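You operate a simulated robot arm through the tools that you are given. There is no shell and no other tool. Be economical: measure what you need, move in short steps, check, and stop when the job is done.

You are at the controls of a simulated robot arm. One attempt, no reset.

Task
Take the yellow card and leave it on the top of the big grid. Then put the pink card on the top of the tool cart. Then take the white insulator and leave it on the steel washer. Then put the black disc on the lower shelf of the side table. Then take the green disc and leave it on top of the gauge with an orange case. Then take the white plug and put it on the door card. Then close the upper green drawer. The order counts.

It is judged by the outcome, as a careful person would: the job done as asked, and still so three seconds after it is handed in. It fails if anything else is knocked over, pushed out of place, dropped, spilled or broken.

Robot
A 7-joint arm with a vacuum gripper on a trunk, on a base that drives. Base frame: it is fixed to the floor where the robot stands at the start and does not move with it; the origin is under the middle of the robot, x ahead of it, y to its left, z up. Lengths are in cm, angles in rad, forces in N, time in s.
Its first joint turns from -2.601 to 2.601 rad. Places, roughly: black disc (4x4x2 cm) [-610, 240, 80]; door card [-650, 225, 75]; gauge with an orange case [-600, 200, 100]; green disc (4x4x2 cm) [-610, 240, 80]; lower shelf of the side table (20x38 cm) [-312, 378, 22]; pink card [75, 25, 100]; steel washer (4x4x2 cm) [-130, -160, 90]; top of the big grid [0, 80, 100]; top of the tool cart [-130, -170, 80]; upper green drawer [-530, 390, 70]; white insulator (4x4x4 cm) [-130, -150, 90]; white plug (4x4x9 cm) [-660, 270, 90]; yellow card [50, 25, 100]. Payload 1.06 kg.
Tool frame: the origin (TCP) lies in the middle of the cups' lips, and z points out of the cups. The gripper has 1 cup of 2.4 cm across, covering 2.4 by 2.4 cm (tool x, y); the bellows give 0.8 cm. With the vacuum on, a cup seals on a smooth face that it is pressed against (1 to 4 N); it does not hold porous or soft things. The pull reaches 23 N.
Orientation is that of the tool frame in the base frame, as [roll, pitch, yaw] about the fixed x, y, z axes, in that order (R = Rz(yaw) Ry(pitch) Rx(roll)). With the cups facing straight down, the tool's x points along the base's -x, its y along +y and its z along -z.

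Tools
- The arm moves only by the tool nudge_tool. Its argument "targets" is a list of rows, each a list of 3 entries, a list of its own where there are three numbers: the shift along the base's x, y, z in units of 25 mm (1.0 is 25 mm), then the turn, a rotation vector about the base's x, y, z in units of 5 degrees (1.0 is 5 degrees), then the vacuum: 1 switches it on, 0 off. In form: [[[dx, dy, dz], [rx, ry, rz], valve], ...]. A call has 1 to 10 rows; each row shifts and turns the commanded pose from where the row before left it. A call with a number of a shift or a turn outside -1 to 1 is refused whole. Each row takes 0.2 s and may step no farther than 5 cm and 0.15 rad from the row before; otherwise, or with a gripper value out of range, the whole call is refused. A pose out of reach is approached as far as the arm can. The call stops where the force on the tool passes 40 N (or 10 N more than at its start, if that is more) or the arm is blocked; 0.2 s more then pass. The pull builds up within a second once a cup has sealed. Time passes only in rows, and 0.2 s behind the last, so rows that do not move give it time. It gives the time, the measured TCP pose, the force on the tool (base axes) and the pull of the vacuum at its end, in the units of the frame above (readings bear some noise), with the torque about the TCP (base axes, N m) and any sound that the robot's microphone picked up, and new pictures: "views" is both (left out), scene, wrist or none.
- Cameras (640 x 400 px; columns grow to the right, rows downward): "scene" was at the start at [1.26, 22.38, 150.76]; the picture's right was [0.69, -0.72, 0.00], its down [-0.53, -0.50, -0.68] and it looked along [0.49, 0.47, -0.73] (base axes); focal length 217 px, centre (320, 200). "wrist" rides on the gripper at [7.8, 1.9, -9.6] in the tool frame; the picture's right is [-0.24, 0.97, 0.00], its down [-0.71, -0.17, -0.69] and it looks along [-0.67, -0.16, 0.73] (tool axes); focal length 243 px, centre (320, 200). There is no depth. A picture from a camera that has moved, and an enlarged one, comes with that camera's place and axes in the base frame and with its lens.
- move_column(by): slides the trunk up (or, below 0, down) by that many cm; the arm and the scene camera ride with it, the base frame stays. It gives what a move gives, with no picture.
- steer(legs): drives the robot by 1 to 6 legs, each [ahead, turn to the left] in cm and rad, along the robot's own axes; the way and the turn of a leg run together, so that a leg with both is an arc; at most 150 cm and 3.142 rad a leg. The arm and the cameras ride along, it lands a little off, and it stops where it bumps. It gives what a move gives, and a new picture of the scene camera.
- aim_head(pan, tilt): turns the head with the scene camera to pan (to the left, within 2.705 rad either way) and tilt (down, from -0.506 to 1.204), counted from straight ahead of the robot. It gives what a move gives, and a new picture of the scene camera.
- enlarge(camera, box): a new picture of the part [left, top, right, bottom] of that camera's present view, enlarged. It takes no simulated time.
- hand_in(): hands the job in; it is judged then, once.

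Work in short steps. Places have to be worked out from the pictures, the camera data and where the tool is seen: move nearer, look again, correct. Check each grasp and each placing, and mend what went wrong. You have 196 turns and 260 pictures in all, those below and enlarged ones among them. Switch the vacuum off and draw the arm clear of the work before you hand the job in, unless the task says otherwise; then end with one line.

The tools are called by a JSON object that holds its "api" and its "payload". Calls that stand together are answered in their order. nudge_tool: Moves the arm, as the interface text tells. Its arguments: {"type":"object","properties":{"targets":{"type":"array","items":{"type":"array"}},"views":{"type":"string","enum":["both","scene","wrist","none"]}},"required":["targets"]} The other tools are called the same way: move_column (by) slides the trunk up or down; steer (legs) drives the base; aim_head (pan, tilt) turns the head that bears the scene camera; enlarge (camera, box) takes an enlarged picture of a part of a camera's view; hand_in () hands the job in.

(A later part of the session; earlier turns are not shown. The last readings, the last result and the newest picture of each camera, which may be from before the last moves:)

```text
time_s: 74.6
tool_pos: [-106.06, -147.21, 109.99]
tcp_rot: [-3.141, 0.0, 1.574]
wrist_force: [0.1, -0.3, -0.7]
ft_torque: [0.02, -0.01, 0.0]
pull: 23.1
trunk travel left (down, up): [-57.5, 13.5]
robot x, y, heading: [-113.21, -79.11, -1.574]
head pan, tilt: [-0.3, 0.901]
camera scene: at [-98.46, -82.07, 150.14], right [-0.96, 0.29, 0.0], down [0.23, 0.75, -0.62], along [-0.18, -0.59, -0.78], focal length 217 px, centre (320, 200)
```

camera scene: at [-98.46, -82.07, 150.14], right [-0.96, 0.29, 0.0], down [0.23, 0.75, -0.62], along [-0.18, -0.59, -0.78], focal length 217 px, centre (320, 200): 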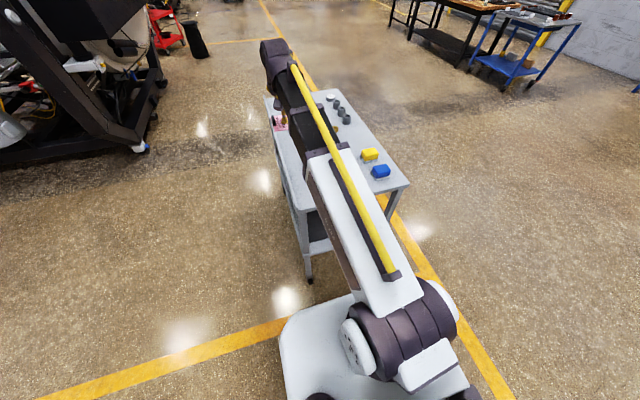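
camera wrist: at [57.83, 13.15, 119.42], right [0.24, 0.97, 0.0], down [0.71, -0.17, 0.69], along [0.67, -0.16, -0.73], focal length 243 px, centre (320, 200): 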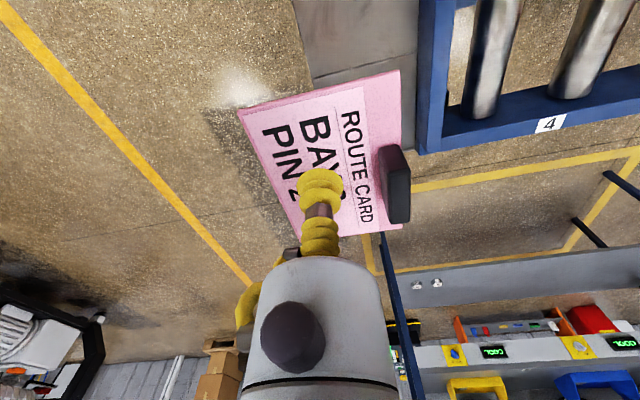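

Move the card over the free gap (−135.6, −143) at height, then look with the wrist camera.

{"api": "nudge_tool", "payload": {"targets": [[[-1, 0.2, 0], [0, 0, 0], 1], [[-1, 0.2, 0], [0, 0, 0], 1], [[-1, 0.2, 0], [0, 0, 0], 1], [[-1, 0.2, 0], [0, 0, 0], 1], [[-1, 0.2, 0], [0, 0, 0], 1], [[-1, 0.2, 0], [0, 0, 0], 1], [[-1, 0.2, 0], [0, 0, 0], 1], [[-1, 0.2, 0], [0, 0, 0], 1], [[-1, 0.1, 0], [0, 0, 0], 1], [[-1, 0, 0], [0, 0, 0], 1]], "views": "none"}}

{"api": "nudge_tool", "payload": {"targets": [[[-0.9, 0, -1], [0, 0, 0], 1], [[-0.9, 0, -1], [0, 0, 0], 1], [[0, 0, -1], [0, 0, 0], 1], [[0, 0, -1], [0, 0, 0], 1]], "views": "both"}}

```text
time_s: 76.8
tool_pos: [-131.21, -142.93, 110.2]
tcp_rot: [-3.141, 0.0, 1.575]
wrist_force: [0.4, -0.3, -0.8]
ft_torque: [0.02, 0.0, 0.01]
pull: 22.6
trunk travel left (down, up): [-57.5, 13.5]
robot x, y, heading: [-113.47, -79.31, -1.567]
head pan, tilt: [-0.3, 0.901]
```

```text
time_s: 77.8
tool_pos: [-135.57, -142.95, 100.08]
tcp_rot: [3.141, 0.0, 1.575]
wrist_force: [0.1, -0.3, -0.2]
ft_torque: [0.0, 0.01, -0.01]
pull: 22.8
trunk travel left (down, up): [-57.5, 13.5]
robot x, y, heading: [-113.23, -80.0, -1.569]
head pan, tilt: [-0.3, 0.901]
camera scene: at [-98.46, -82.07, 150.14], right [-0.96, 0.29, 0.0], down [0.23, 0.75, -0.62], along [-0.18, -0.59, -0.78], focal length 217 px, centre (320, 200)
camera wrist: at [-133.7, -135.1, 109.46], right [0.97, -0.23, 0.0], down [-0.17, -0.71, 0.69], along [-0.16, -0.67, -0.73], focal length 243 px, centre (320, 200)
```

scene: 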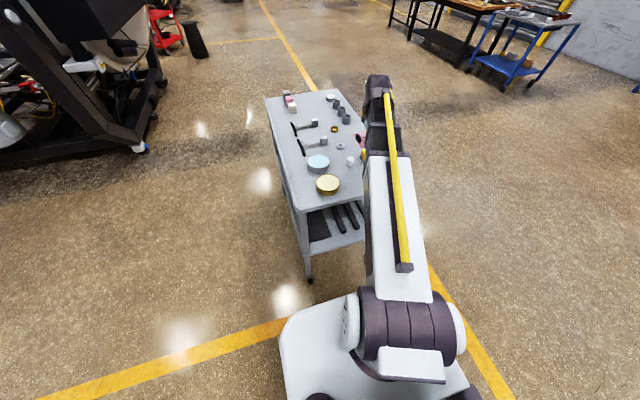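
wrist: 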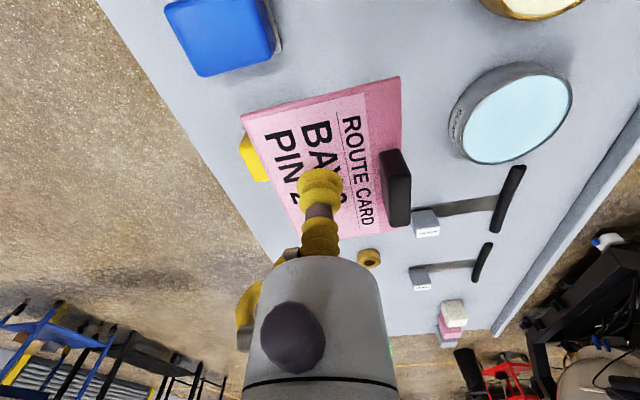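

Comparing scene and wrist views gives the cart top at z≈85 (not 76), so insulator ≈ (−132.4,−147.4), washer ≈ (−132,−158), near edge y≈−129. New card centre target (−131,−136); shift and look again.

{"api": "nudge_tool", "payload": {"targets": [[[0.5, 1, 0], [0, 0, 0], 1], [[0.5, 1, 0], [0, 0, 0], 1], [[0.5, 1, 0], [0, 0, 0], 1], [[0, 0, -1], [0, 0, 0], 1], [[0, 0, -0.6], [0, 0, 0], 1]], "views": "wrist"}}

```text
time_s: 79.0
tool_pos: [-131.87, -135.53, 96.03]
tcp_rot: [-3.141, -0.001, 1.573]
wrist_force: [0.2, 0.7, 0.5]
ft_torque: [0.0, 0.01, -0.01]
pull: 22.6
trunk travel left (down, up): [-57.5, 13.5]
robot x, y, heading: [-113.45, -79.12, -1.569]
head pan, tilt: [-0.3, 0.901]
camera wrist: at [-129.97, -127.66, 105.46], right [0.97, -0.23, 0.0], down [-0.17, -0.71, 0.68], along [-0.16, -0.67, -0.73], focal length 243 px, centre (320, 200)
```

wrist: 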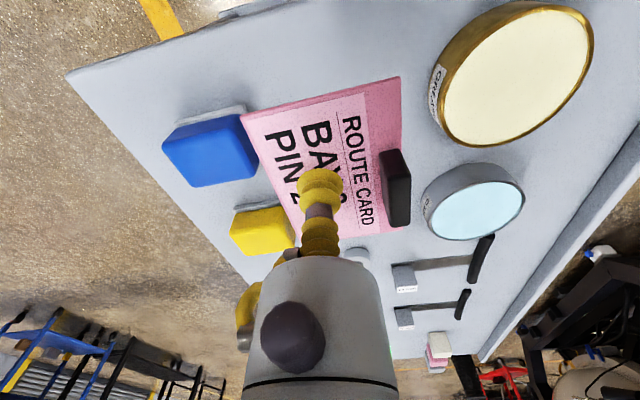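

Gap confirmed: tray edge −138.5, gold disc −122.7, table edge −128.6. Descend to about 88, then small steps.

{"api": "nudge_tool", "payload": {"targets": [[[0, 0, -1], [0, 0, 0], 1], [[0, 0, -1], [0, 0, 0], 1], [[0, 0, -1], [0, 0, 0], 1], [[0, 0, -0.2], [0, 0, 0], 1]], "views": "wrist"}}

```text
time_s: 80.0
tool_pos: [-131.98, -135.47, 87.95]
tcp_rot: [-3.141, 0.0, 1.572]
wrist_force: [-0.2, 1.2, -0.4]
ft_torque: [-0.01, 0.02, 0.03]
pull: 22.5
trunk travel left (down, up): [-57.5, 13.5]
robot x, y, heading: [-113.48, -79.49, -1.564]
head pan, tilt: [-0.3, 0.901]
camera wrist: at [-130.0, -127.58, 97.42], right [0.97, -0.23, 0.0], down [-0.17, -0.71, 0.69], along [-0.16, -0.67, -0.73], focal length 243 px, centre (320, 200)
```

wrist: 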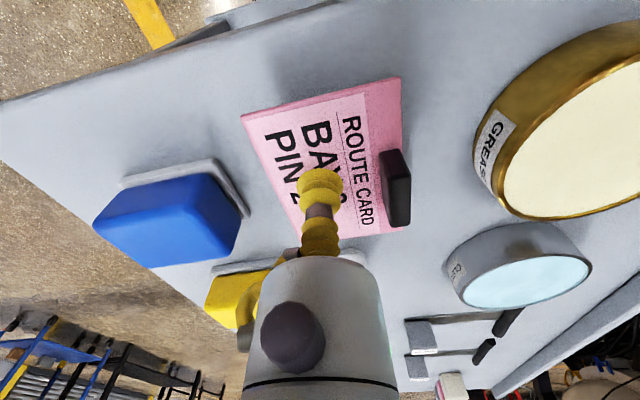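

Clear all around; step down for contact.

{"api": "nudge_tool", "payload": {"targets": [[[0, 0, -0.4], [0, 0, 0], 1], [[0, 0, -0.25], [0, 0, 0], 1], [[0, 0, 0], [0, 0, 0], 1]], "views": "none"}}

```text
time_s: 80.8
tool_pos: [-131.85, -135.43, 86.51]
tcp_rot: [3.141, 0.0, 1.574]
wrist_force: [-0.8, 0.0, 0.6]
ft_torque: [-0.01, -0.02, -0.02]
pull: 22.6
trunk travel left (down, up): [-57.5, 13.5]
robot x, y, heading: [-113.28, -79.48, -1.57]
head pan, tilt: [-0.3, 0.901]
```

{"api": "nudge_tool", "payload": {"targets": [[[0, 0, -0.2], [0, 0, 0], 1], [[0, 0, -0.15], [0, 0, 0], 1], [[0, 0, 0], [0, 0, 0], 1]], "views": "wrist"}}

```text
time_s: 81.6
tool_pos: [-131.91, -135.41, 85.61]
tcp_rot: [3.141, -0.002, 1.575]
wrist_force: [1.1, -0.2, -0.6]
ft_torque: [0.03, -0.01, 0.02]
pull: 23.1
trunk travel left (down, up): [-57.5, 13.5]
robot x, y, heading: [-113.49, -79.44, -1.569]
head pan, tilt: [-0.3, 0.901]
camera wrist: at [-129.99, -127.62, 94.98], right [0.97, -0.23, 0.0], down [-0.17, -0.71, 0.69], along [-0.16, -0.67, -0.73], focal length 243 px, centre (320, 200)
```

wrist: 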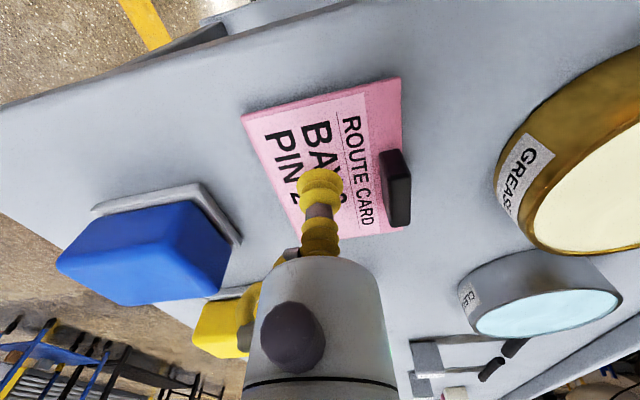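

Nearly there; continue in small steps (text precedes: still no contact force).

{"api": "nudge_tool", "payload": {"targets": [[[0, 0, -0.15], [0, 0, 0], 1], [[0, 0, -0.1], [0, 0, 0], 1], [[0, 0, 0], [0, 0, 0], 1]], "views": "none"}}

```text
time_s: 82.4
tool_pos: [-131.88, -135.44, 84.94]
tcp_rot: [3.141, 0.002, 1.574]
wrist_force: [-1.0, -3.7, 16.1]
ft_torque: [0.0, -0.04, -0.01]
pull: 23.1
trunk travel left (down, up): [-57.5, 13.5]
robot x, y, heading: [-112.99, -79.49, -1.567]
head pan, tilt: [-0.3, 0.901]
```

Contact at 16 N. Relax, release and rise.

{"api": "nudge_tool", "payload": {"targets": [[[0, 0, 0.1], [0, 0, 0], 1], [[0, 0, 0], [0, 0, 0], 0], [[0, 0, 0], [0, 0, 0], 0], [[0, 0, 0], [0, 0, 0], 0], [[0, 0, 0], [0, 0, 0], 0], [[0, 0, 0.3], [0, 0, 0], 0], [[0, 0, 0.5], [0, 0, 0], 0], [[0, 0, 1], [0, 0, 0], 0], [[0, 0, 1], [0, 0, 0], 0], [[0, 0, 1], [0, 0, 0], 0]], "views": "wrist"}}

```text
time_s: 84.6
tool_pos: [-131.98, -135.52, 94.68]
tcp_rot: [3.142, 0.0, 1.575]
wrist_force: [-0.8, 0.7, -0.9]
ft_torque: [0.0, 0.01, 0.04]
pull: 0.0
trunk travel left (down, up): [-57.5, 13.5]
robot x, y, heading: [-113.18, -78.96, -1.563]
head pan, tilt: [-0.3, 0.901]
camera wrist: at [-130.03, -127.66, 104.15], right [0.97, -0.23, 0.0], down [-0.17, -0.71, 0.68], along [-0.16, -0.67, -0.73], focal length 243 px, centre (320, 200)
```

wrist: 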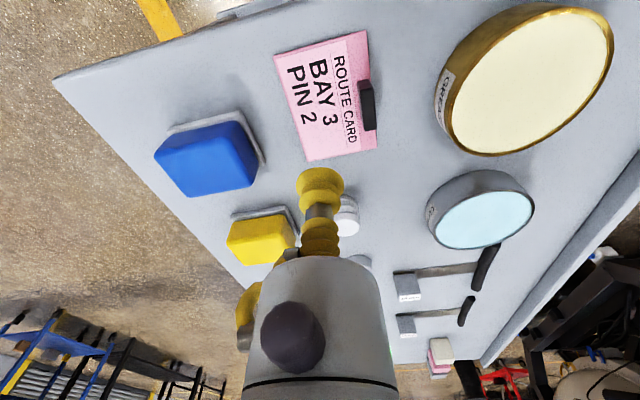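

Pink card placed. The insulator is peeking past the cup; rise for a better view of insulator and washer.

{"api": "nudge_tool", "payload": {"targets": [[[0.3, 0, 1], [0, 0, 0], 0], [[0.6, 0, 1], [0, 0, 0], 0], [[1, 0, 1], [0, 0, 0], 0], [[1, 0, 1], [0, 0, 0], 0], [[1, 0, 1], [0, 0, 0], 0], [[0, 0, 1], [0, 0, 0], 0]], "views": "both"}}

```text
time_s: 86.0
tool_pos: [-122.22, -135.4, 109.63]
tcp_rot: [3.14, 0.0, 1.576]
wrist_force: [0.5, -0.2, 0.2]
ft_torque: [0.02, 0.02, 0.02]
pull: 0.1
trunk travel left (down, up): [-57.5, 13.5]
robot x, y, heading: [-112.84, -79.51, -1.564]
head pan, tilt: [-0.3, 0.901]
camera scene: at [-98.45, -82.08, 150.13], right [-0.96, 0.29, 0.0], down [0.23, 0.75, -0.62], along [-0.18, -0.59, -0.78], focal length 217 px, centre (320, 200)
camera wrist: at [-120.22, -127.61, 119.12], right [0.97, -0.23, 0.0], down [-0.17, -0.71, 0.68], along [-0.16, -0.67, -0.73], focal length 243 px, centre (320, 200)
```

scene: 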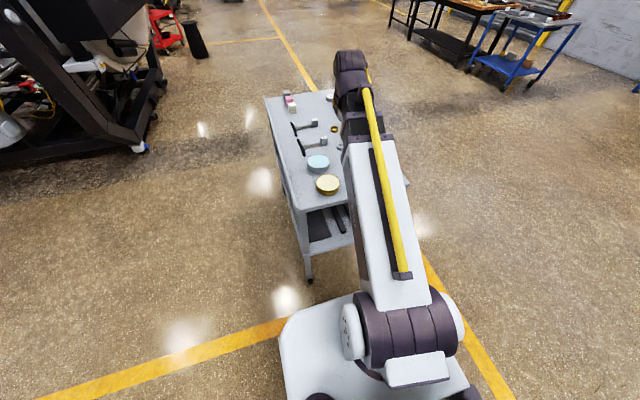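
wrist: 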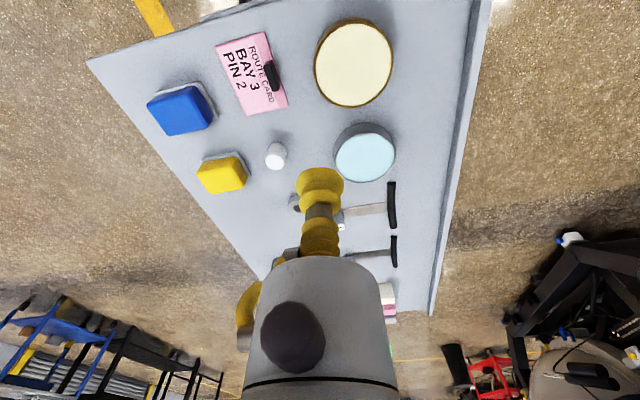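

Insulator top ≈ (−131.5, −145.6, 89). Move above it at z≈96 and check.

{"api": "nudge_tool", "payload": {"targets": [[[-1, -1, 0], [0, 0, 0], 0], [[-1, -1, 0], [0, 0, 0], 0], [[-1, -1, 0], [0, 0, 0], 0], [[-0.7, -1, -1], [0, 0, 0], 0], [[0, 0, -1], [0, 0, 0], 0], [[0, 0, -1], [0, 0, 0], 0], [[0, 0, -1], [0, 0, 0], 0], [[0, 0, -1], [0, 0, 0], 0]], "views": "wrist"}}

```text
time_s: 87.8
tool_pos: [-131.4, -145.51, 97.19]
tcp_rot: [3.141, 0.001, 1.575]
wrist_force: [-0.2, 0.3, 0.6]
ft_torque: [0.0, 0.01, -0.03]
pull: 0.0
trunk travel left (down, up): [-57.5, 13.5]
robot x, y, heading: [-113.04, -79.36, -1.569]
head pan, tilt: [-0.3, 0.901]
camera wrist: at [-129.51, -137.56, 106.62], right [0.97, -0.23, 0.0], down [-0.17, -0.71, 0.69], along [-0.16, -0.67, -0.73], focal length 243 px, centre (320, 200)
```

wrist: 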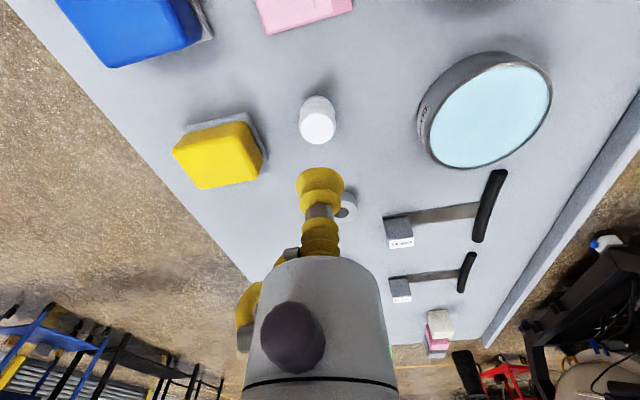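

Insulator top ≈ (−131.7, −146.2, 89); washer ≈ (−131.2, −157, 87). Centre and descend to ~90.5.

{"api": "nudge_tool", "payload": {"targets": [[[-0.1, -0.3, -1], [0, 0, 0], 1], [[0, 0, -1], [0, 0, 0], 1], [[0, 0, -0.5], [0, 0, 0], 1]], "views": "wrist"}}

```text
time_s: 88.6
tool_pos: [-131.71, -146.15, 90.82]
tcp_rot: [-3.142, -0.001, 1.574]
wrist_force: [-0.3, -0.3, -0.6]
ft_torque: [-0.02, -0.01, 0.01]
pull: 0.1
trunk travel left (down, up): [-57.5, 13.5]
robot x, y, heading: [-113.47, -79.47, -1.566]
head pan, tilt: [-0.3, 0.901]
camera wrist: at [-129.8, -138.37, 100.32], right [0.97, -0.23, 0.0], down [-0.17, -0.71, 0.69], along [-0.16, -0.67, -0.73], focal length 243 px, centre (320, 200)
```

wrist: 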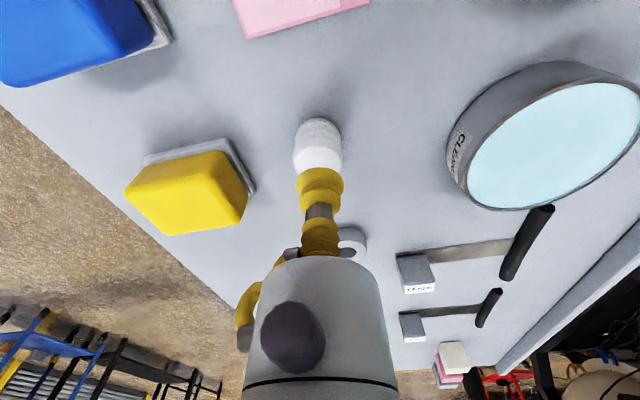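

Aligned within half a centimetre; correct and press down.

{"api": "nudge_tool", "payload": {"targets": [[[0, 0.12, -0.4], [0, 0, 0], 1], [[0, 0, -0.3], [0, 0, 0], 1], [[0, 0, -0.1], [0, 0, 0], 1], [[0, 0, 0], [0, 0, 0], 1]], "views": "none"}}

```text
time_s: 89.6
tool_pos: [-131.65, -145.96, 88.87]
tcp_rot: [-3.142, 0.0, 1.574]
wrist_force: [-0.1, 0.1, 0.7]
ft_torque: [-0.01, -0.02, 0.0]
pull: 0.1
trunk travel left (down, up): [-57.5, 13.5]
robot x, y, heading: [-113.44, -79.21, -1.567]
head pan, tilt: [-0.3, 0.901]
```

{"api": "nudge_tool", "payload": {"targets": [[[0, 0, -0.2], [0, 0, 0], 1], [[0, 0, -0.1], [0, 0, 0], 1], [[0, 0, 0], [0, 0, 0], 1]], "views": "wrist"}}

```text
time_s: 90.4
tool_pos: [-131.71, -145.88, 88.16]
tcp_rot: [-3.141, 0.0, 1.575]
wrist_force: [-0.1, -0.5, 1.3]
ft_torque: [0.02, 0.0, 0.01]
pull: 0.1
trunk travel left (down, up): [-57.5, 13.5]
robot x, y, heading: [-113.29, -79.33, -1.573]
head pan, tilt: [-0.3, 0.901]
camera wrist: at [-129.73, -138.06, 97.6], right [0.97, -0.23, 0.0], down [-0.17, -0.71, 0.69], along [-0.16, -0.67, -0.73], focal length 243 px, centre (320, 200)
```

wrist: 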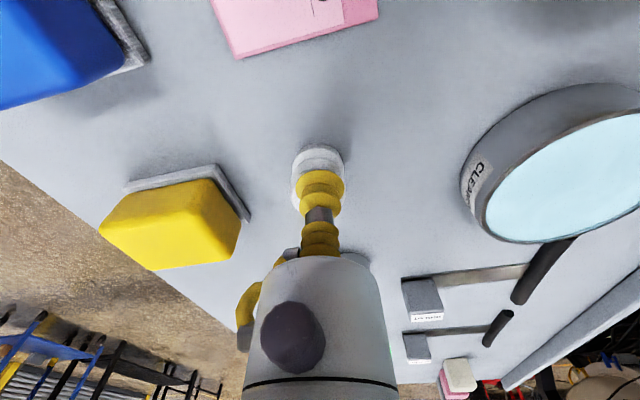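

Contact is just starting; a little deeper.

{"api": "nudge_tool", "payload": {"targets": [[[0, 0, -0.1], [0, 0, 0], 1], [[0, 0, -0.05], [0, 0, 0], 1], [[0, 0, 0], [0, 0, 0], 1], [[0, 0, 0], [0, 0, 0], 1], [[0, 0, 0], [0, 0, 0], 1]], "views": "none"}}

```text
time_s: 91.6
tool_pos: [-131.62, -145.87, 87.86]
tcp_rot: [3.14, -0.001, 1.575]
wrist_force: [-1.0, -0.4, 4.2]
ft_torque: [-0.03, -0.02, -0.04]
pull: 0.1
trunk travel left (down, up): [-57.5, 13.5]
robot x, y, heading: [-113.24, -79.44, -1.572]
head pan, tilt: [-0.3, 0.901]
```

Pressed at 4 N but no seal; enlarge to see the alignment.

{"api": "enlarge", "payload": {"camera": "wrist", "box": [270, 130, 370, 220]}}

```text
4.44 times, centred on (320, 175) of wrist
camera zoom: at [-129.72, -138.04, 97.24], right [0.97, -0.23, 0.0], down [-0.17, -0.71, 0.69], along [-0.16, -0.67, -0.73], focal length 1078 px, centre (320, 311)
```

zoom: 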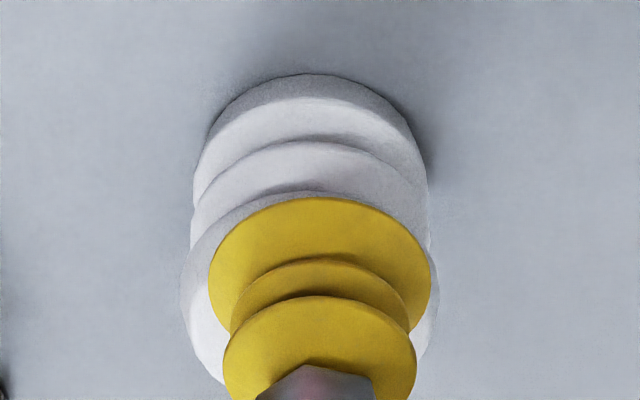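

The cup sits ~0.33 cm too near and 0.1 cm right of the top face's centre. Lift, correct, and press again.

{"api": "nudge_tool", "payload": {"targets": [[[0, 0, 0.25], [0, 0, 0], 1], [[-0.05, -0.13, 0], [0, 0, 0], 1], [[0, 0, -0.2], [0, 0, 0], 1], [[0, 0, -0.07], [0, 0, 0], 1], [[0, 0, 0], [0, 0, 0], 1], [[0, 0, 0], [0, 0, 0], 1]], "views": "none"}}

{"api": "enlarge", "payload": {"camera": "wrist", "box": [270, 130, 370, 220]}}

```text
time_s: 93.0
tool_pos: [-131.66, -146.15, 87.78]
tcp_rot: [3.141, 0.003, 1.575]
wrist_force: [-0.8, -0.6, 14.2]
ft_torque: [-0.11, 0.04, 0.03]
pull: 22.6
trunk travel left (down, up): [-57.5, 13.5]
robot x, y, heading: [-113.42, -79.53, -1.569]
head pan, tilt: [-0.3, 0.901]
```

```text
4.44 times, centred on (320, 175) of wrist
camera zoom: at [-129.81, -138.29, 97.21], right [0.97, -0.23, 0.0], down [-0.17, -0.71, 0.69], along [-0.16, -0.67, -0.73], focal length 1078 px, centre (320, 311)
```

zoom: 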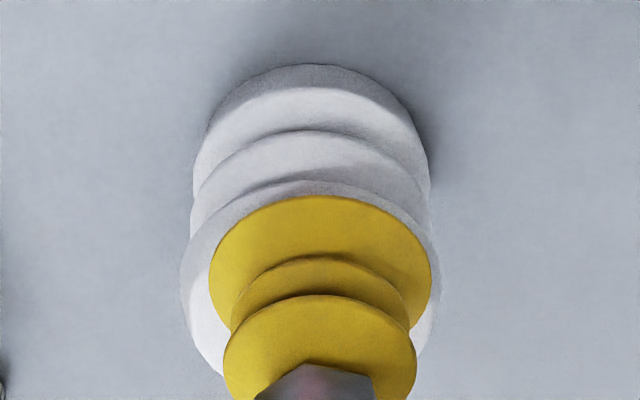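

Sealed at 22.6 N. Lift, and shift east to view the washer clear of the gripper.

{"api": "nudge_tool", "payload": {"targets": [[[0, 0, 0.3], [0, 0, 0], 1], [[0, 0, 1], [0, 0, 0], 1], [[0, 0, 1], [0, 0, 0], 1], [[0, 0, 1], [0, 0, 0], 1], [[0, 0, 1], [0, 0, 0], 1], [[0, 0, 0.4], [0, 0, 0], 1], [[1, 0, 0], [0, 0, 0], 1], [[1, 0, 0], [0, 0, 0], 1], [[1, 0, 0], [0, 0, 0], 1], [[0, 0, 0], [0, 0, 0], 1]], "views": "wrist"}}

```text
time_s: 95.2
tool_pos: [-124.19, -146.24, 99.46]
tcp_rot: [3.141, 0.0, 1.574]
wrist_force: [0.8, -0.1, -0.3]
ft_torque: [-0.04, -0.03, -0.01]
pull: 23.3
trunk travel left (down, up): [-57.5, 13.5]
robot x, y, heading: [-112.94, -79.13, -1.573]
head pan, tilt: [-0.3, 0.901]
camera wrist: at [-122.31, -138.37, 108.96], right [0.97, -0.23, 0.0], down [-0.17, -0.71, 0.69], along [-0.16, -0.67, -0.73], focal length 243 px, centre (320, 200)
```

wrist: 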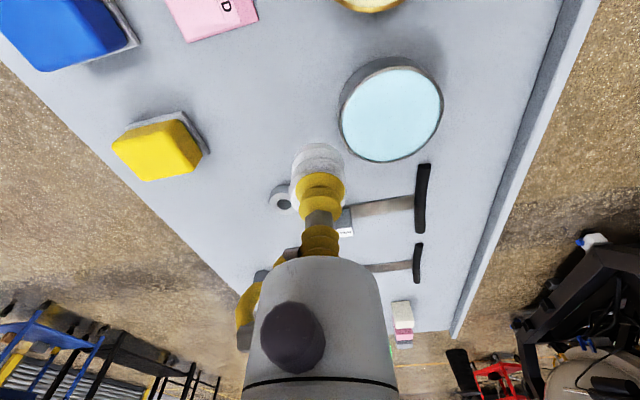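

Enlarge the washer for a precise fix.

{"api": "enlarge", "payload": {"camera": "wrist", "box": [250, 165, 330, 230]}}

```text
6.15 times, centred on (290, 198) of wrist
camera zoom: at [-122.31, -138.37, 108.96], right [0.97, -0.23, 0.0], down [-0.17, -0.71, 0.69], along [-0.16, -0.67, -0.73], focal length 1493 px, centre (505, 215)
```

zoom: 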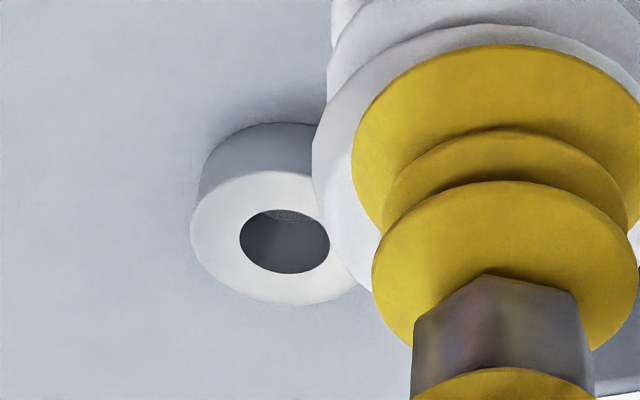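

Washer top centre ≈ (−131.9, −158.6, 86.5). Move closer alongside for a second fix.

{"api": "nudge_tool", "payload": {"targets": [[[-0.2, -1, 0], [0, 0, 0], 1], [[-0.2, -1, 0], [0, 0, 0], 1], [[0, -1, 0], [0, 0, 0], 1], [[0, -0.5, -0.6], [0, 0, 0], 1], [[0, 0, 0], [0, 0, 0], 1]], "views": "wrist"}}

```text
time_s: 96.4
tool_pos: [-125.24, -154.96, 98.08]
tcp_rot: [-3.14, 0.0, 1.574]
wrist_force: [-1.0, -0.4, 0.1]
ft_torque: [-0.03, 0.06, 0.04]
pull: 22.8
trunk travel left (down, up): [-57.5, 13.5]
robot x, y, heading: [-113.46, -79.11, -1.567]
head pan, tilt: [-0.3, 0.901]
camera wrist: at [-123.35, -147.1, 107.42], right [0.97, -0.23, 0.0], down [-0.17, -0.71, 0.69], along [-0.16, -0.67, -0.73], focal length 243 px, centre (320, 200)
```

wrist: 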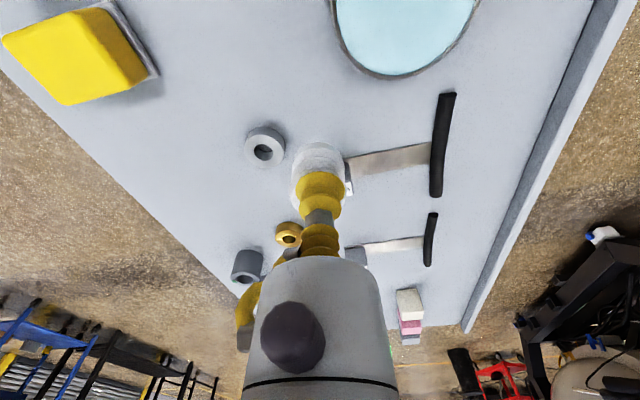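

Consistent fix (−131.9, −158.6). Centre over it and descend to TCP z≈91.

{"api": "nudge_tool", "payload": {"targets": [[[-1, -0.5, 0], [0, 0, 0], 1], [[-1, -0.5, 0], [0, 0, 0], 1], [[-0.62, -0.42, 0], [0, 0, 0], 1], [[0, 0, -1], [0, 0, 0], 1], [[0, 0, -1], [0, 0, 0], 1], [[0, 0, -0.8], [0, 0, 0], 1], [[0, 0, 0], [0, 0, 0], 1]], "views": "wrist"}}

{"api": "enlarge", "payload": {"camera": "wrist", "box": [260, 90, 380, 210]}}

```text
time_s: 98.0
tool_pos: [-131.68, -158.59, 91.07]
tcp_rot: [-3.141, 0.0, 1.575]
wrist_force: [0.6, -0.2, -0.2]
ft_torque: [-0.04, 0.02, 0.01]
pull: 22.5
trunk travel left (down, up): [-57.5, 13.5]
robot x, y, heading: [-112.94, -79.06, -1.566]
head pan, tilt: [-0.3, 0.901]
camera wrist: at [-129.9, -150.68, 100.4], right [0.97, -0.23, 0.0], down [-0.17, -0.71, 0.69], along [-0.16, -0.67, -0.73], focal length 243 px, centre (320, 200)
```

wrist: 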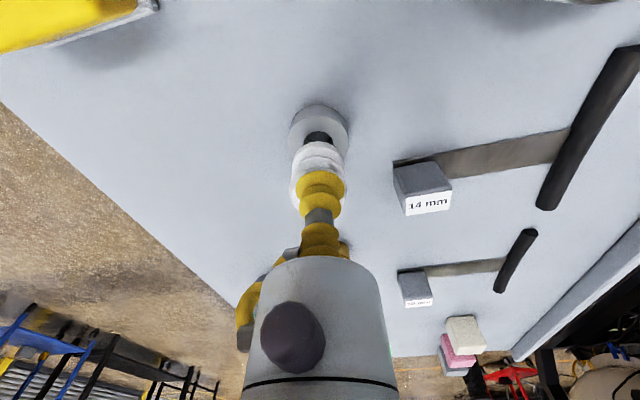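

```text
3.33 times, centred on (320, 150) of wrist
camera zoom: at [-129.9, -150.68, 100.4], right [0.97, -0.23, 0.0], down [-0.17, -0.71, 0.69], along [-0.16, -0.67, -0.73], focal length 809 px, centre (320, 367)
```

zoom: 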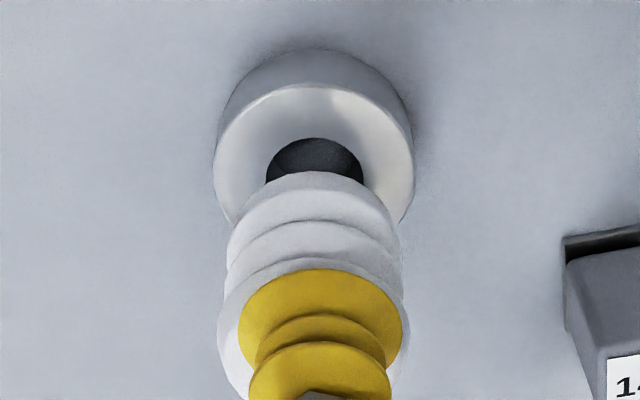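

Insulator appears ~0.6 cm too far; shift +y 0.5 and lower gently.

{"api": "nudge_tool", "payload": {"targets": [[[0.04, 0.2, 0], [0, 0, 0], 1], [[0, 0, -0.3], [0, 0, 0], 1], [[0, 0, 0], [0, 0, 0], 1]], "views": "none"}}

{"api": "enlarge", "payload": {"camera": "wrist", "box": [260, 90, 380, 210]}}

```text
time_s: 98.8
tool_pos: [-131.63, -158.09, 90.24]
tcp_rot: [-3.141, 0.0, 1.574]
wrist_force: [0.1, -1.2, -0.6]
ft_torque: [-0.01, 0.0, -0.03]
pull: 22.7
trunk travel left (down, up): [-57.5, 13.5]
robot x, y, heading: [-112.98, -79.04, -1.569]
head pan, tilt: [-0.3, 0.901]
```

```text
3.33 times, centred on (320, 150) of wrist
camera zoom: at [-129.78, -150.2, 99.63], right [0.97, -0.23, 0.0], down [-0.17, -0.71, 0.69], along [-0.16, -0.67, -0.73], focal length 809 px, centre (320, 367)
```

zoom: 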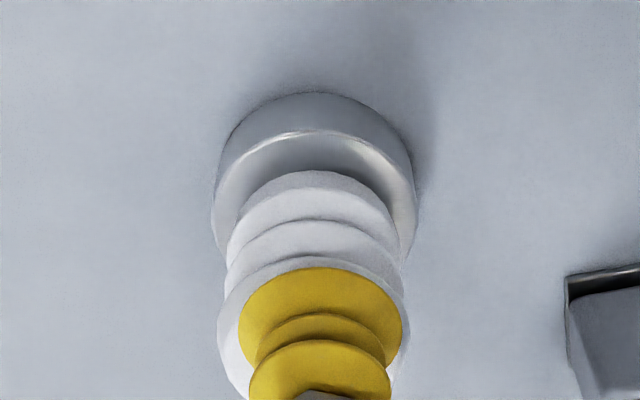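

Looks concentric now. Lower the last half centimetre.

{"api": "nudge_tool", "payload": {"targets": [[[0, 0, -0.15], [0, 0, 0], 1], [[0, 0, -0.08], [0, 0, 0], 1], [[0, 0, 0], [0, 0, 0], 1]], "views": "none"}}

{"api": "enlarge", "payload": {"camera": "wrist", "box": [260, 90, 380, 210]}}

```text
time_s: 99.6
tool_pos: [-131.68, -158.02, 89.65]
tcp_rot: [-3.14, 0.001, 1.575]
wrist_force: [0.7, 1.3, 3.8]
ft_torque: [-0.05, 0.06, 0.0]
pull: 23.2
trunk travel left (down, up): [-57.5, 13.5]
robot x, y, heading: [-113.36, -79.55, -1.573]
head pan, tilt: [-0.3, 0.901]
```

```text
3.33 times, centred on (320, 150) of wrist
camera zoom: at [-129.79, -150.15, 99.12], right [0.97, -0.23, 0.0], down [-0.17, -0.71, 0.69], along [-0.16, -0.67, -0.73], focal length 809 px, centre (320, 367)
```

zoom: 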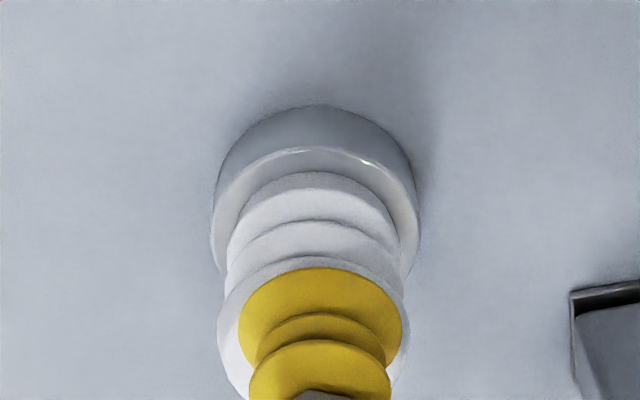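

Contact (3.8 N) and well centred. Release and rise.

{"api": "nudge_tool", "payload": {"targets": [[[0, 0, 0], [0, 0, 0], 0], [[0, 0, 0], [0, 0, 0], 0], [[0, 0, 0], [0, 0, 0], 0], [[0, 0, 0], [0, 0, 0], 0], [[0, 0, 0.2], [0, 0, 0], 0], [[0, 0, 0.5], [0, 0, 0], 0], [[0, 0, 1], [0, 0, 0], 0], [[0, 0, 1], [0, 0, 0], 0], [[0, 0, 1], [0, 0, 0], 0], [[0, 0, 1], [0, 0, 0], 0]], "views": "wrist"}}

```text
time_s: 101.8
tool_pos: [-131.79, -158.03, 101.63]
tcp_rot: [-3.141, 0.0, 1.574]
wrist_force: [0.7, -0.3, 0.7]
ft_torque: [-0.01, -0.03, 0.01]
pull: 0.0
trunk travel left (down, up): [-57.5, 13.5]
robot x, y, heading: [-113.14, -79.19, -1.568]
head pan, tilt: [-0.3, 0.901]
camera wrist: at [-129.86, -150.17, 110.95], right [0.97, -0.23, 0.0], down [-0.17, -0.71, 0.68], along [-0.16, -0.67, -0.73], focal length 243 px, centre (320, 200)
```

wrist: 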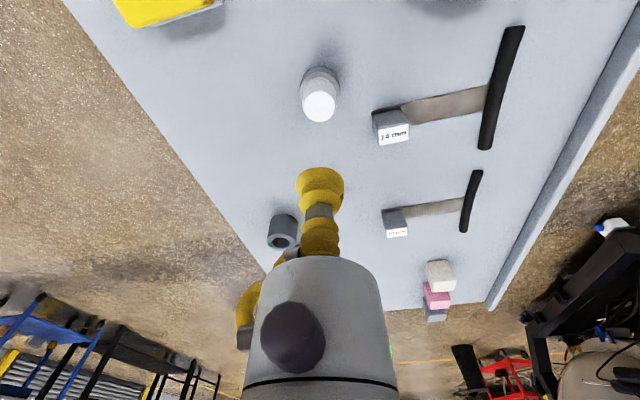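

Insulator stands on the washer. Raise and retract the arm to ~62 cm ahead of the robot, then reverse away.

{"api": "nudge_tool", "payload": {"targets": [[[0, 0, 1], [0, 0, 0], 0], [[0, 0, 1], [0, 0, 0], 0], [[0, 0, 1], [0, 0, 0], 0], [[1, 0.8, 0], [0, 0, 0], 0], [[1, 0.8, 0], [0, 0, 0], 0], [[1, 0.9, 0], [0, 0, 0], 0], [[1, 0.9, 0], [0, 0, 0], 0], [[1, 0.9, 0], [0, 0, 0], 0], [[1, 0.9, 0], [0, 0, 0], 0], [[1, 0.9, 0], [0, 0, 0], 0]], "views": "none"}}

{"api": "steer", "payload": {"legs": [[-26, 0], [0, -1.71]]}}

{"api": "aim_head", "payload": {"pan": 0.25, "tilt": 0.3}}

```text
time_s: 104.0
tool_pos: [-114.22, -142.79, 109.08]
tcp_rot: [-3.142, -0.001, 1.572]
wrist_force: [-0.4, 0.3, -0.1]
ft_torque: [0.0, 0.0, -0.01]
pull: 0.0
trunk travel left (down, up): [-57.5, 13.5]
robot x, y, heading: [-113.36, -79.31, -1.563]
head pan, tilt: [-0.3, 0.901]
```

```text
time_s: 110.1
tool_pos: [-175.81, -42.84, 109.01]
tcp_rot: [-3.139, 0.0, -0.15]
wrist_force: [-0.3, 0.1, 0.5]
ft_torque: [0.0, 0.02, 0.0]
pull: 0.0
trunk travel left (down, up): [-57.5, 13.5]
robot x, y, heading: [-113.62, -52.97, 2.994]
head pan, tilt: [-0.3, 0.901]
camera scene: at [-118.19, -67.63, 150.14], right [0.43, 0.9, 0.0], down [0.71, -0.34, -0.62], along [-0.56, 0.27, -0.78], focal length 217 px, centre (320, 200)
```

scene: 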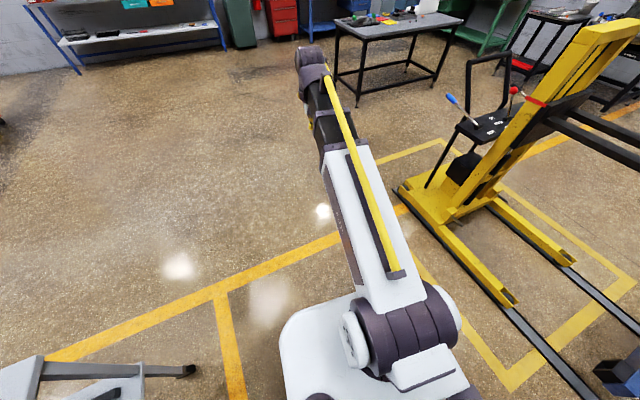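

```text
time_s: 111.1
tool_pos: [-175.9, -42.67, 108.94]
tcp_rot: [3.141, -0.001, -0.148]
wrist_force: [-0.8, 0.2, 0.0]
ft_torque: [0.03, -0.04, -0.01]
pull: 0.1
trunk travel left (down, up): [-57.5, 13.5]
robot x, y, heading: [-113.32, -53.12, 2.995]
head pan, tilt: [0.25, 0.3]
camera scene: at [-120.68, -71.85, 155.36], right [-0.1, 0.99, 0.0], down [0.29, 0.03, -0.95], along [-0.95, -0.1, -0.3], focal length 217 px, centre (320, 200)
```

scene: 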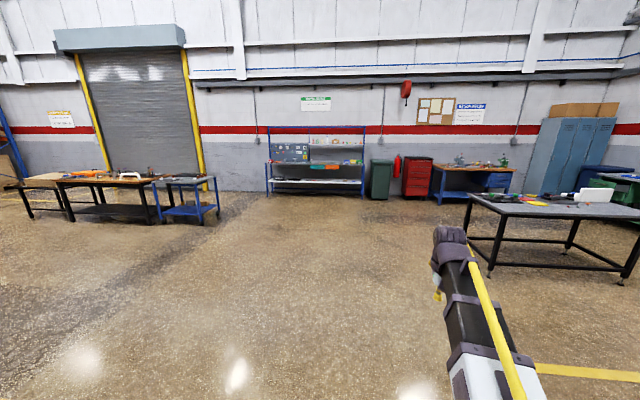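

The brown bench by the far wall at ≈(−660, 230) is the target; the grey table near (−400, 90–250) must be passed on its left. Drive about 417 cm toward (−520, 40).

{"api": "steer", "payload": {"legs": [[0, -0.06], [150, 0], [150, 0], [110, 0]]}}

{"api": "aim_head", "payload": {"pan": -0.6, "tilt": 0.5}}

```text
time_s: 131.2
tool_pos: [-577.53, 41.92, 109.06]
tcp_rot: [3.142, 0.001, -0.207]
wrist_force: [-0.2, -0.5, 0.4]
ft_torque: [0.01, -0.04, 0.0]
pull: 0.0
trunk travel left (down, up): [-57.5, 13.5]
robot x, y, heading: [-515.9, 27.66, 2.939]
head pan, tilt: [0.25, 0.3]
camera scene: at [-524.1, 9.67, 155.37], right [-0.04, 1.0, 0.0], down [0.3, 0.01, -0.96], along [-0.95, -0.04, -0.3], focal length 217 px, centre (320, 200)
```

scene: 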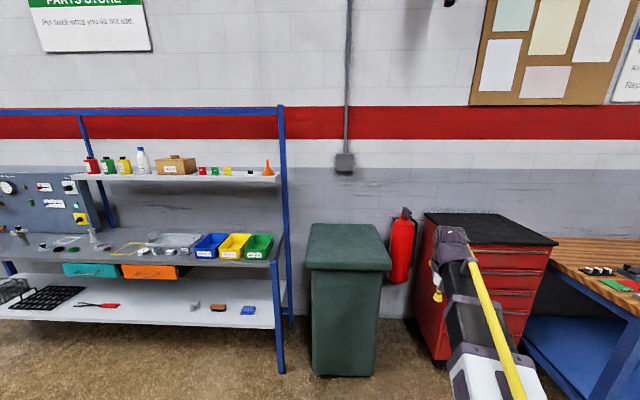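

```text
time_s: 132.4
tool_pos: [-577.54, 41.93, 109.09]
tcp_rot: [3.14, 0.0, -0.207]
wrist_force: [-0.6, 0.1, 0.6]
ft_torque: [0.0, 0.0, 0.01]
pull: 0.0
trunk travel left (down, up): [-57.5, 13.5]
robot x, y, heading: [-515.7, 27.77, 2.935]
head pan, tilt: [-0.6, 0.499]
camera scene: at [-521.08, 16.64, 153.53], right [0.72, 0.69, 0.0], down [0.33, -0.35, -0.88], along [-0.61, 0.63, -0.48], focal length 217 px, centre (320, 200)
```

scene: 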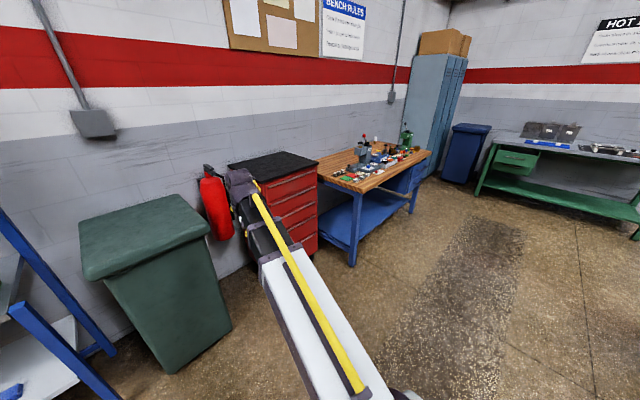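

Bench front edge ≈ x −600, y 144..284. Drive north parallel to it to y≈205 and look at the bench.

{"api": "steer", "payload": {"legs": [[0, -1.3], [150, 0], [28, 0]]}}

{"api": "aim_head", "payload": {"pan": 1.5, "tilt": 0.7}}

```text
time_s: 144.6
tool_pos: [-528.98, 269.08, 109.05]
tcp_rot: [-3.14, 0.001, -1.51]
wrist_force: [-0.1, 0.9, -0.3]
ft_torque: [0.01, 0.02, 0.02]
pull: 0.2
trunk travel left (down, up): [-57.5, 13.5]
robot x, y, heading: [-526.54, 205.65, 1.625]
head pan, tilt: [-0.6, 0.499]
camera scene: at [-538.36, 207.86, 153.53], right [0.86, -0.52, 0.0], down [-0.25, -0.41, -0.88], along [0.45, 0.75, -0.48], focal length 217 px, centre (320, 200)
```

scene: 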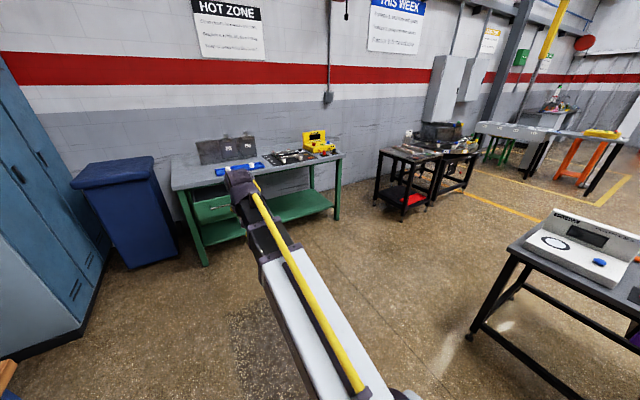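

```text
time_s: 146.6
tool_pos: [-528.78, 269.18, 109.02]
tcp_rot: [3.141, -0.001, -1.51]
wrist_force: [0.1, 0.6, 0.2]
ft_torque: [0.0, 0.0, 0.03]
pull: 0.0
trunk travel left (down, up): [-57.5, 13.5]
robot x, y, heading: [-526.27, 205.44, 1.634]
head pan, tilt: [1.499, 0.7]
camera scene: at [-551.54, 200.18, 151.75], right [0.01, 1.0, 0.0], down [0.64, -0.01, -0.76], along [-0.76, 0.01, -0.64], focal length 217 px, centre (320, 200)
```

scene: 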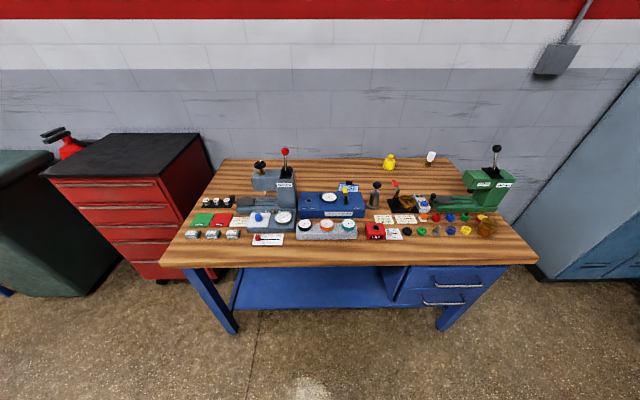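

Great direct view of the bench. Enlarge it in two parts to identify the discs, gauges, cards and plugs.

{"api": "enlarge", "payload": {"camera": "scene", "box": [180, 140, 360, 260]}}

{"api": "enlarge", "payload": {"camera": "scene", "box": [340, 140, 520, 260]}}

```text
3.33 times, centred on (270, 200) of scene
camera zoom: at [-551.54, 200.18, 151.75], right [0.01, 1.0, 0.0], down [0.64, -0.01, -0.76], along [-0.76, 0.01, -0.64], focal length 723 px, centre (487, 200)
```

zoom: 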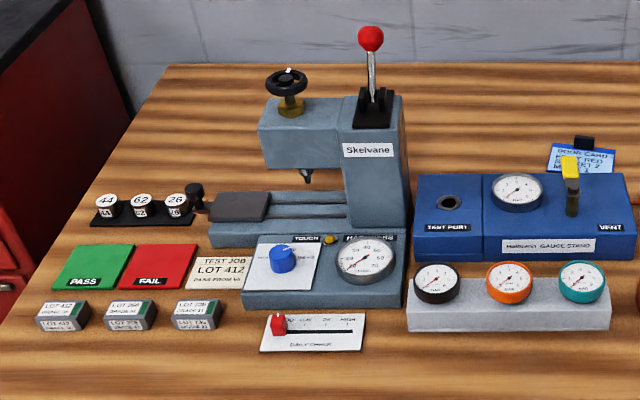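

```text
3.33 times, centred on (430, 200) of scene
camera zoom: at [-551.54, 200.18, 151.75], right [0.01, 1.0, 0.0], down [0.64, -0.01, -0.76], along [-0.76, 0.01, -0.64], focal length 723 px, centre (-47, 200)
```

zoom: 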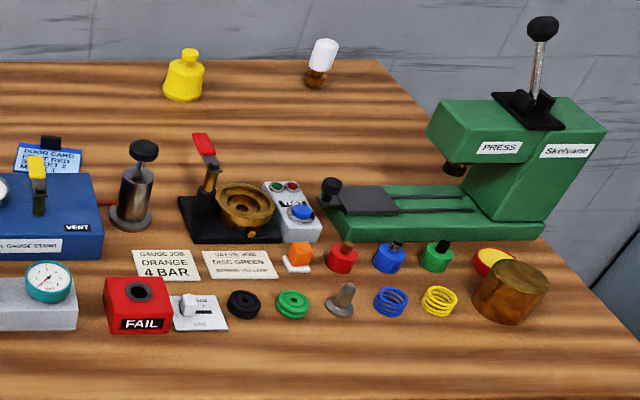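

Identified: black disc, green disc on the bench front right of centre, orange-case gauge in the grey tray, blue door card behind the gauge stand, white plug at the back. Raise the tool and turn to face the bench.

{"api": "nudge_tool", "payload": {"targets": [[[0, 0, 1], [0, 0, 0], 0], [[0, 0, 1], [0, 0, 0], 0], [[0, 0, 1], [0, 0, 0], 0], [[0, 0, 1], [0, 0, 0], 0]], "views": "none"}}

{"api": "steer", "payload": {"legs": [[18, 0], [0, 1.51]]}}

{"api": "aim_head", "payload": {"pan": 0.0, "tilt": 0.8}}

```text
time_s: 147.3
tool_pos: [-528.86, 269.5, 115.38]
tcp_rot: [-3.141, 0.014, -1.513]
wrist_force: [0.1, 6.1, -10.6]
ft_torque: [0.19, -0.01, -0.02]
pull: 0.0
trunk travel left (down, up): [-57.5, 13.5]
robot x, y, heading: [-526.3, 205.75, 1.631]
head pan, tilt: [1.499, 0.7]
stopped in row 3: the force on the tool passed its limit at 62 N (the readings are from after the stop); the commanded pose is now the measured one
```

```text
time_s: 152.5
tool_pos: [-591.14, 225.34, 115.39]
tcp_rot: [-3.139, 0.013, -0.008]
wrist_force: [-13.1, 0.0, -28.5]
ft_torque: [0.42, 1.02, -0.2]
pull: 0.1
trunk travel left (down, up): [-57.5, 13.5]
robot x, y, heading: [-527.57, 223.56, 3.139]
head pan, tilt: [1.499, 0.7]
camera scene: at [-523.67, 198.1, 151.75], right [-1.0, 0.08, 0.0], down [0.05, 0.64, -0.76], along [-0.06, -0.76, -0.64], focal length 217 px, centre (320, 200)
```

scene: 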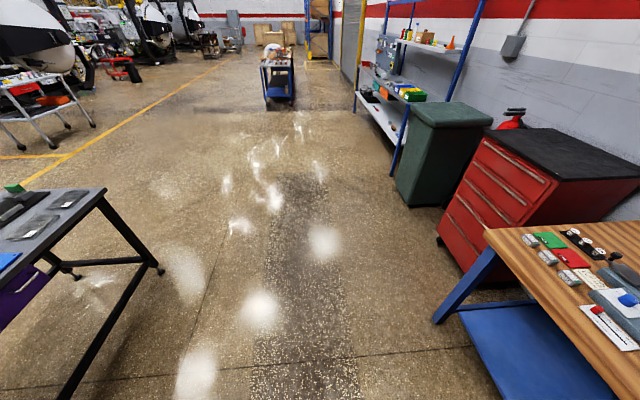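

```text
time_s: 154.1
tool_pos: [-591.22, 225.28, 115.5]
tcp_rot: [-3.14, 0.013, -0.007]
wrist_force: [-9.6, 0.5, -20.4]
ft_torque: [0.25, 0.63, -0.11]
pull: 0.1
trunk travel left (down, up): [-57.5, 13.5]
robot x, y, heading: [-527.64, 223.34, 3.136]
head pan, tilt: [0.0, 0.799]
camera scene: at [-531.08, 206.61, 150.93], right [0.01, 1.0, 0.0], down [0.72, 0.0, -0.7], along [-0.7, 0.0, -0.72], focal length 217 px, centre (320, 200)
```

scene: 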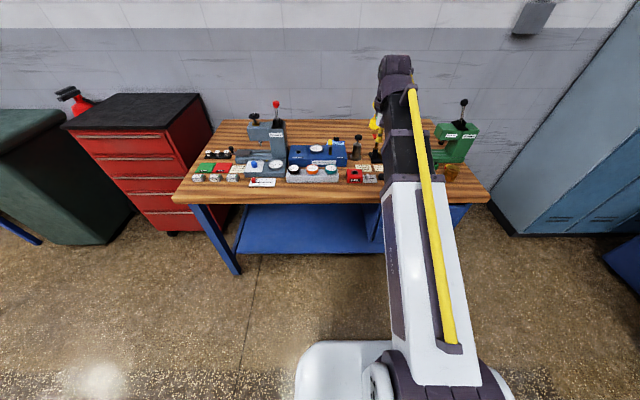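

The tool senses a load—probably the arm folded onto itself when raised close in. Extend outward slightly to relieve it.

{"api": "nudge_tool", "payload": {"targets": [[[-0.6, 0, -0.6], [0, 0, 0], 0], [[-1, 0, 0], [0, 0, 0], 0], [[-1, 0, 0], [0, 0, 0], 0]], "views": "wrist"}}

```text
time_s: 154.9
tool_pos: [-597.69, 225.41, 113.87]
tcp_rot: [-3.14, 0.012, -0.007]
wrist_force: [-0.8, 0.0, -0.1]
ft_torque: [-0.01, -0.01, 0.02]
pull: 0.0
trunk travel left (down, up): [-57.5, 13.5]
robot x, y, heading: [-527.34, 223.9, 3.132]
head pan, tilt: [0.0, 0.799]
camera wrist: at [-589.75, 223.42, 123.23], right [-0.24, -0.97, 0.0], down [-0.7, 0.18, 0.69], along [-0.67, 0.17, -0.72], focal length 243 px, centre (320, 200)
```

wrist: 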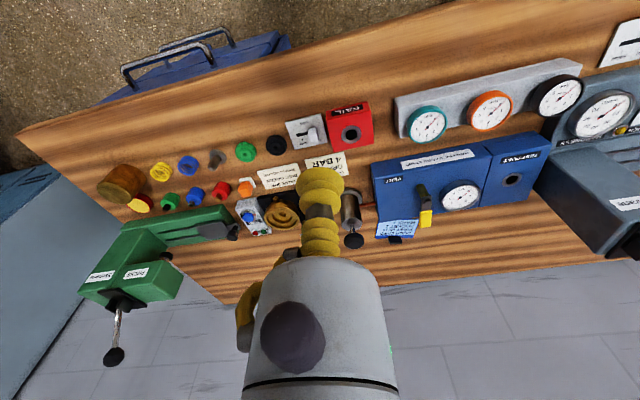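

Black disc ≈ (−610, 236.3, 86). Move above it to z≈96 and look.

{"api": "nudge_tool", "payload": {"targets": [[[-1, 0.9, 0], [0, 0, 0], 0], [[-1, 0.9, 0], [0, 0, 0], 0], [[-1, 0.9, 0], [0, 0, 0], 0], [[-1, 0.9, -1], [0, 0, 0], 0], [[-0.9, 0.7, -1], [0, 0, 0], 0], [[0, 0, -1], [0, 0, 0], 0], [[0, 0, -1], [0, 0, 0], 0], [[0, 0, -1], [0, 0, 0], 0], [[0, 0, -1], [0, 0, 0], 0], [[0, 0, -1], [0, 0, 0], 0]], "views": "wrist"}}

{"api": "enlarge", "payload": {"camera": "wrist", "box": [220, 60, 400, 200]}}

```text
time_s: 157.1
tool_pos: [-609.85, 236.2, 96.54]
tcp_rot: [-3.14, 0.014, -0.007]
wrist_force: [0.5, 0.4, 0.5]
ft_torque: [-0.01, 0.0, 0.02]
pull: 0.0
trunk travel left (down, up): [-57.5, 13.5]
robot x, y, heading: [-527.16, 223.83, 3.135]
head pan, tilt: [0.0, 0.799]
camera wrist: at [-601.92, 234.17, 105.76], right [-0.24, -0.97, 0.0], down [-0.7, 0.18, 0.69], along [-0.67, 0.17, -0.72], focal length 243 px, centre (320, 200)
```

wrist: 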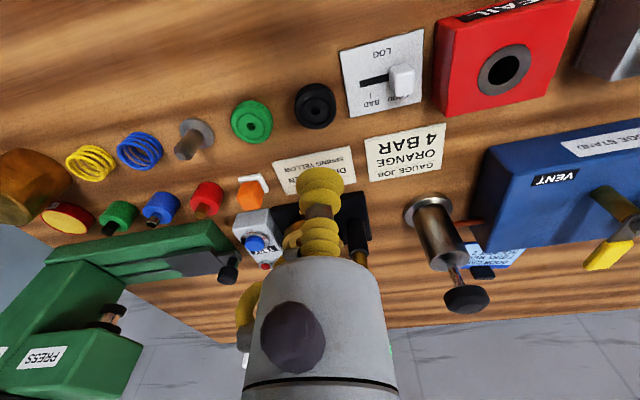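

```text
2.86 times, centred on (310, 130) of wrist
camera zoom: at [-601.92, 234.17, 105.76], right [-0.24, -0.97, 0.0], down [-0.7, 0.18, 0.69], along [-0.67, 0.17, -0.72], focal length 693 px, centre (349, 400)
```

zoom: 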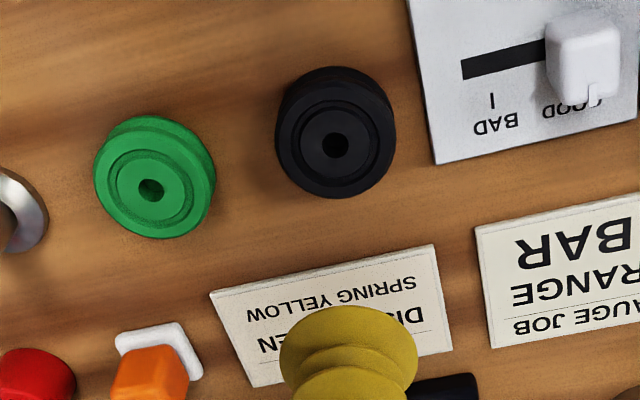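

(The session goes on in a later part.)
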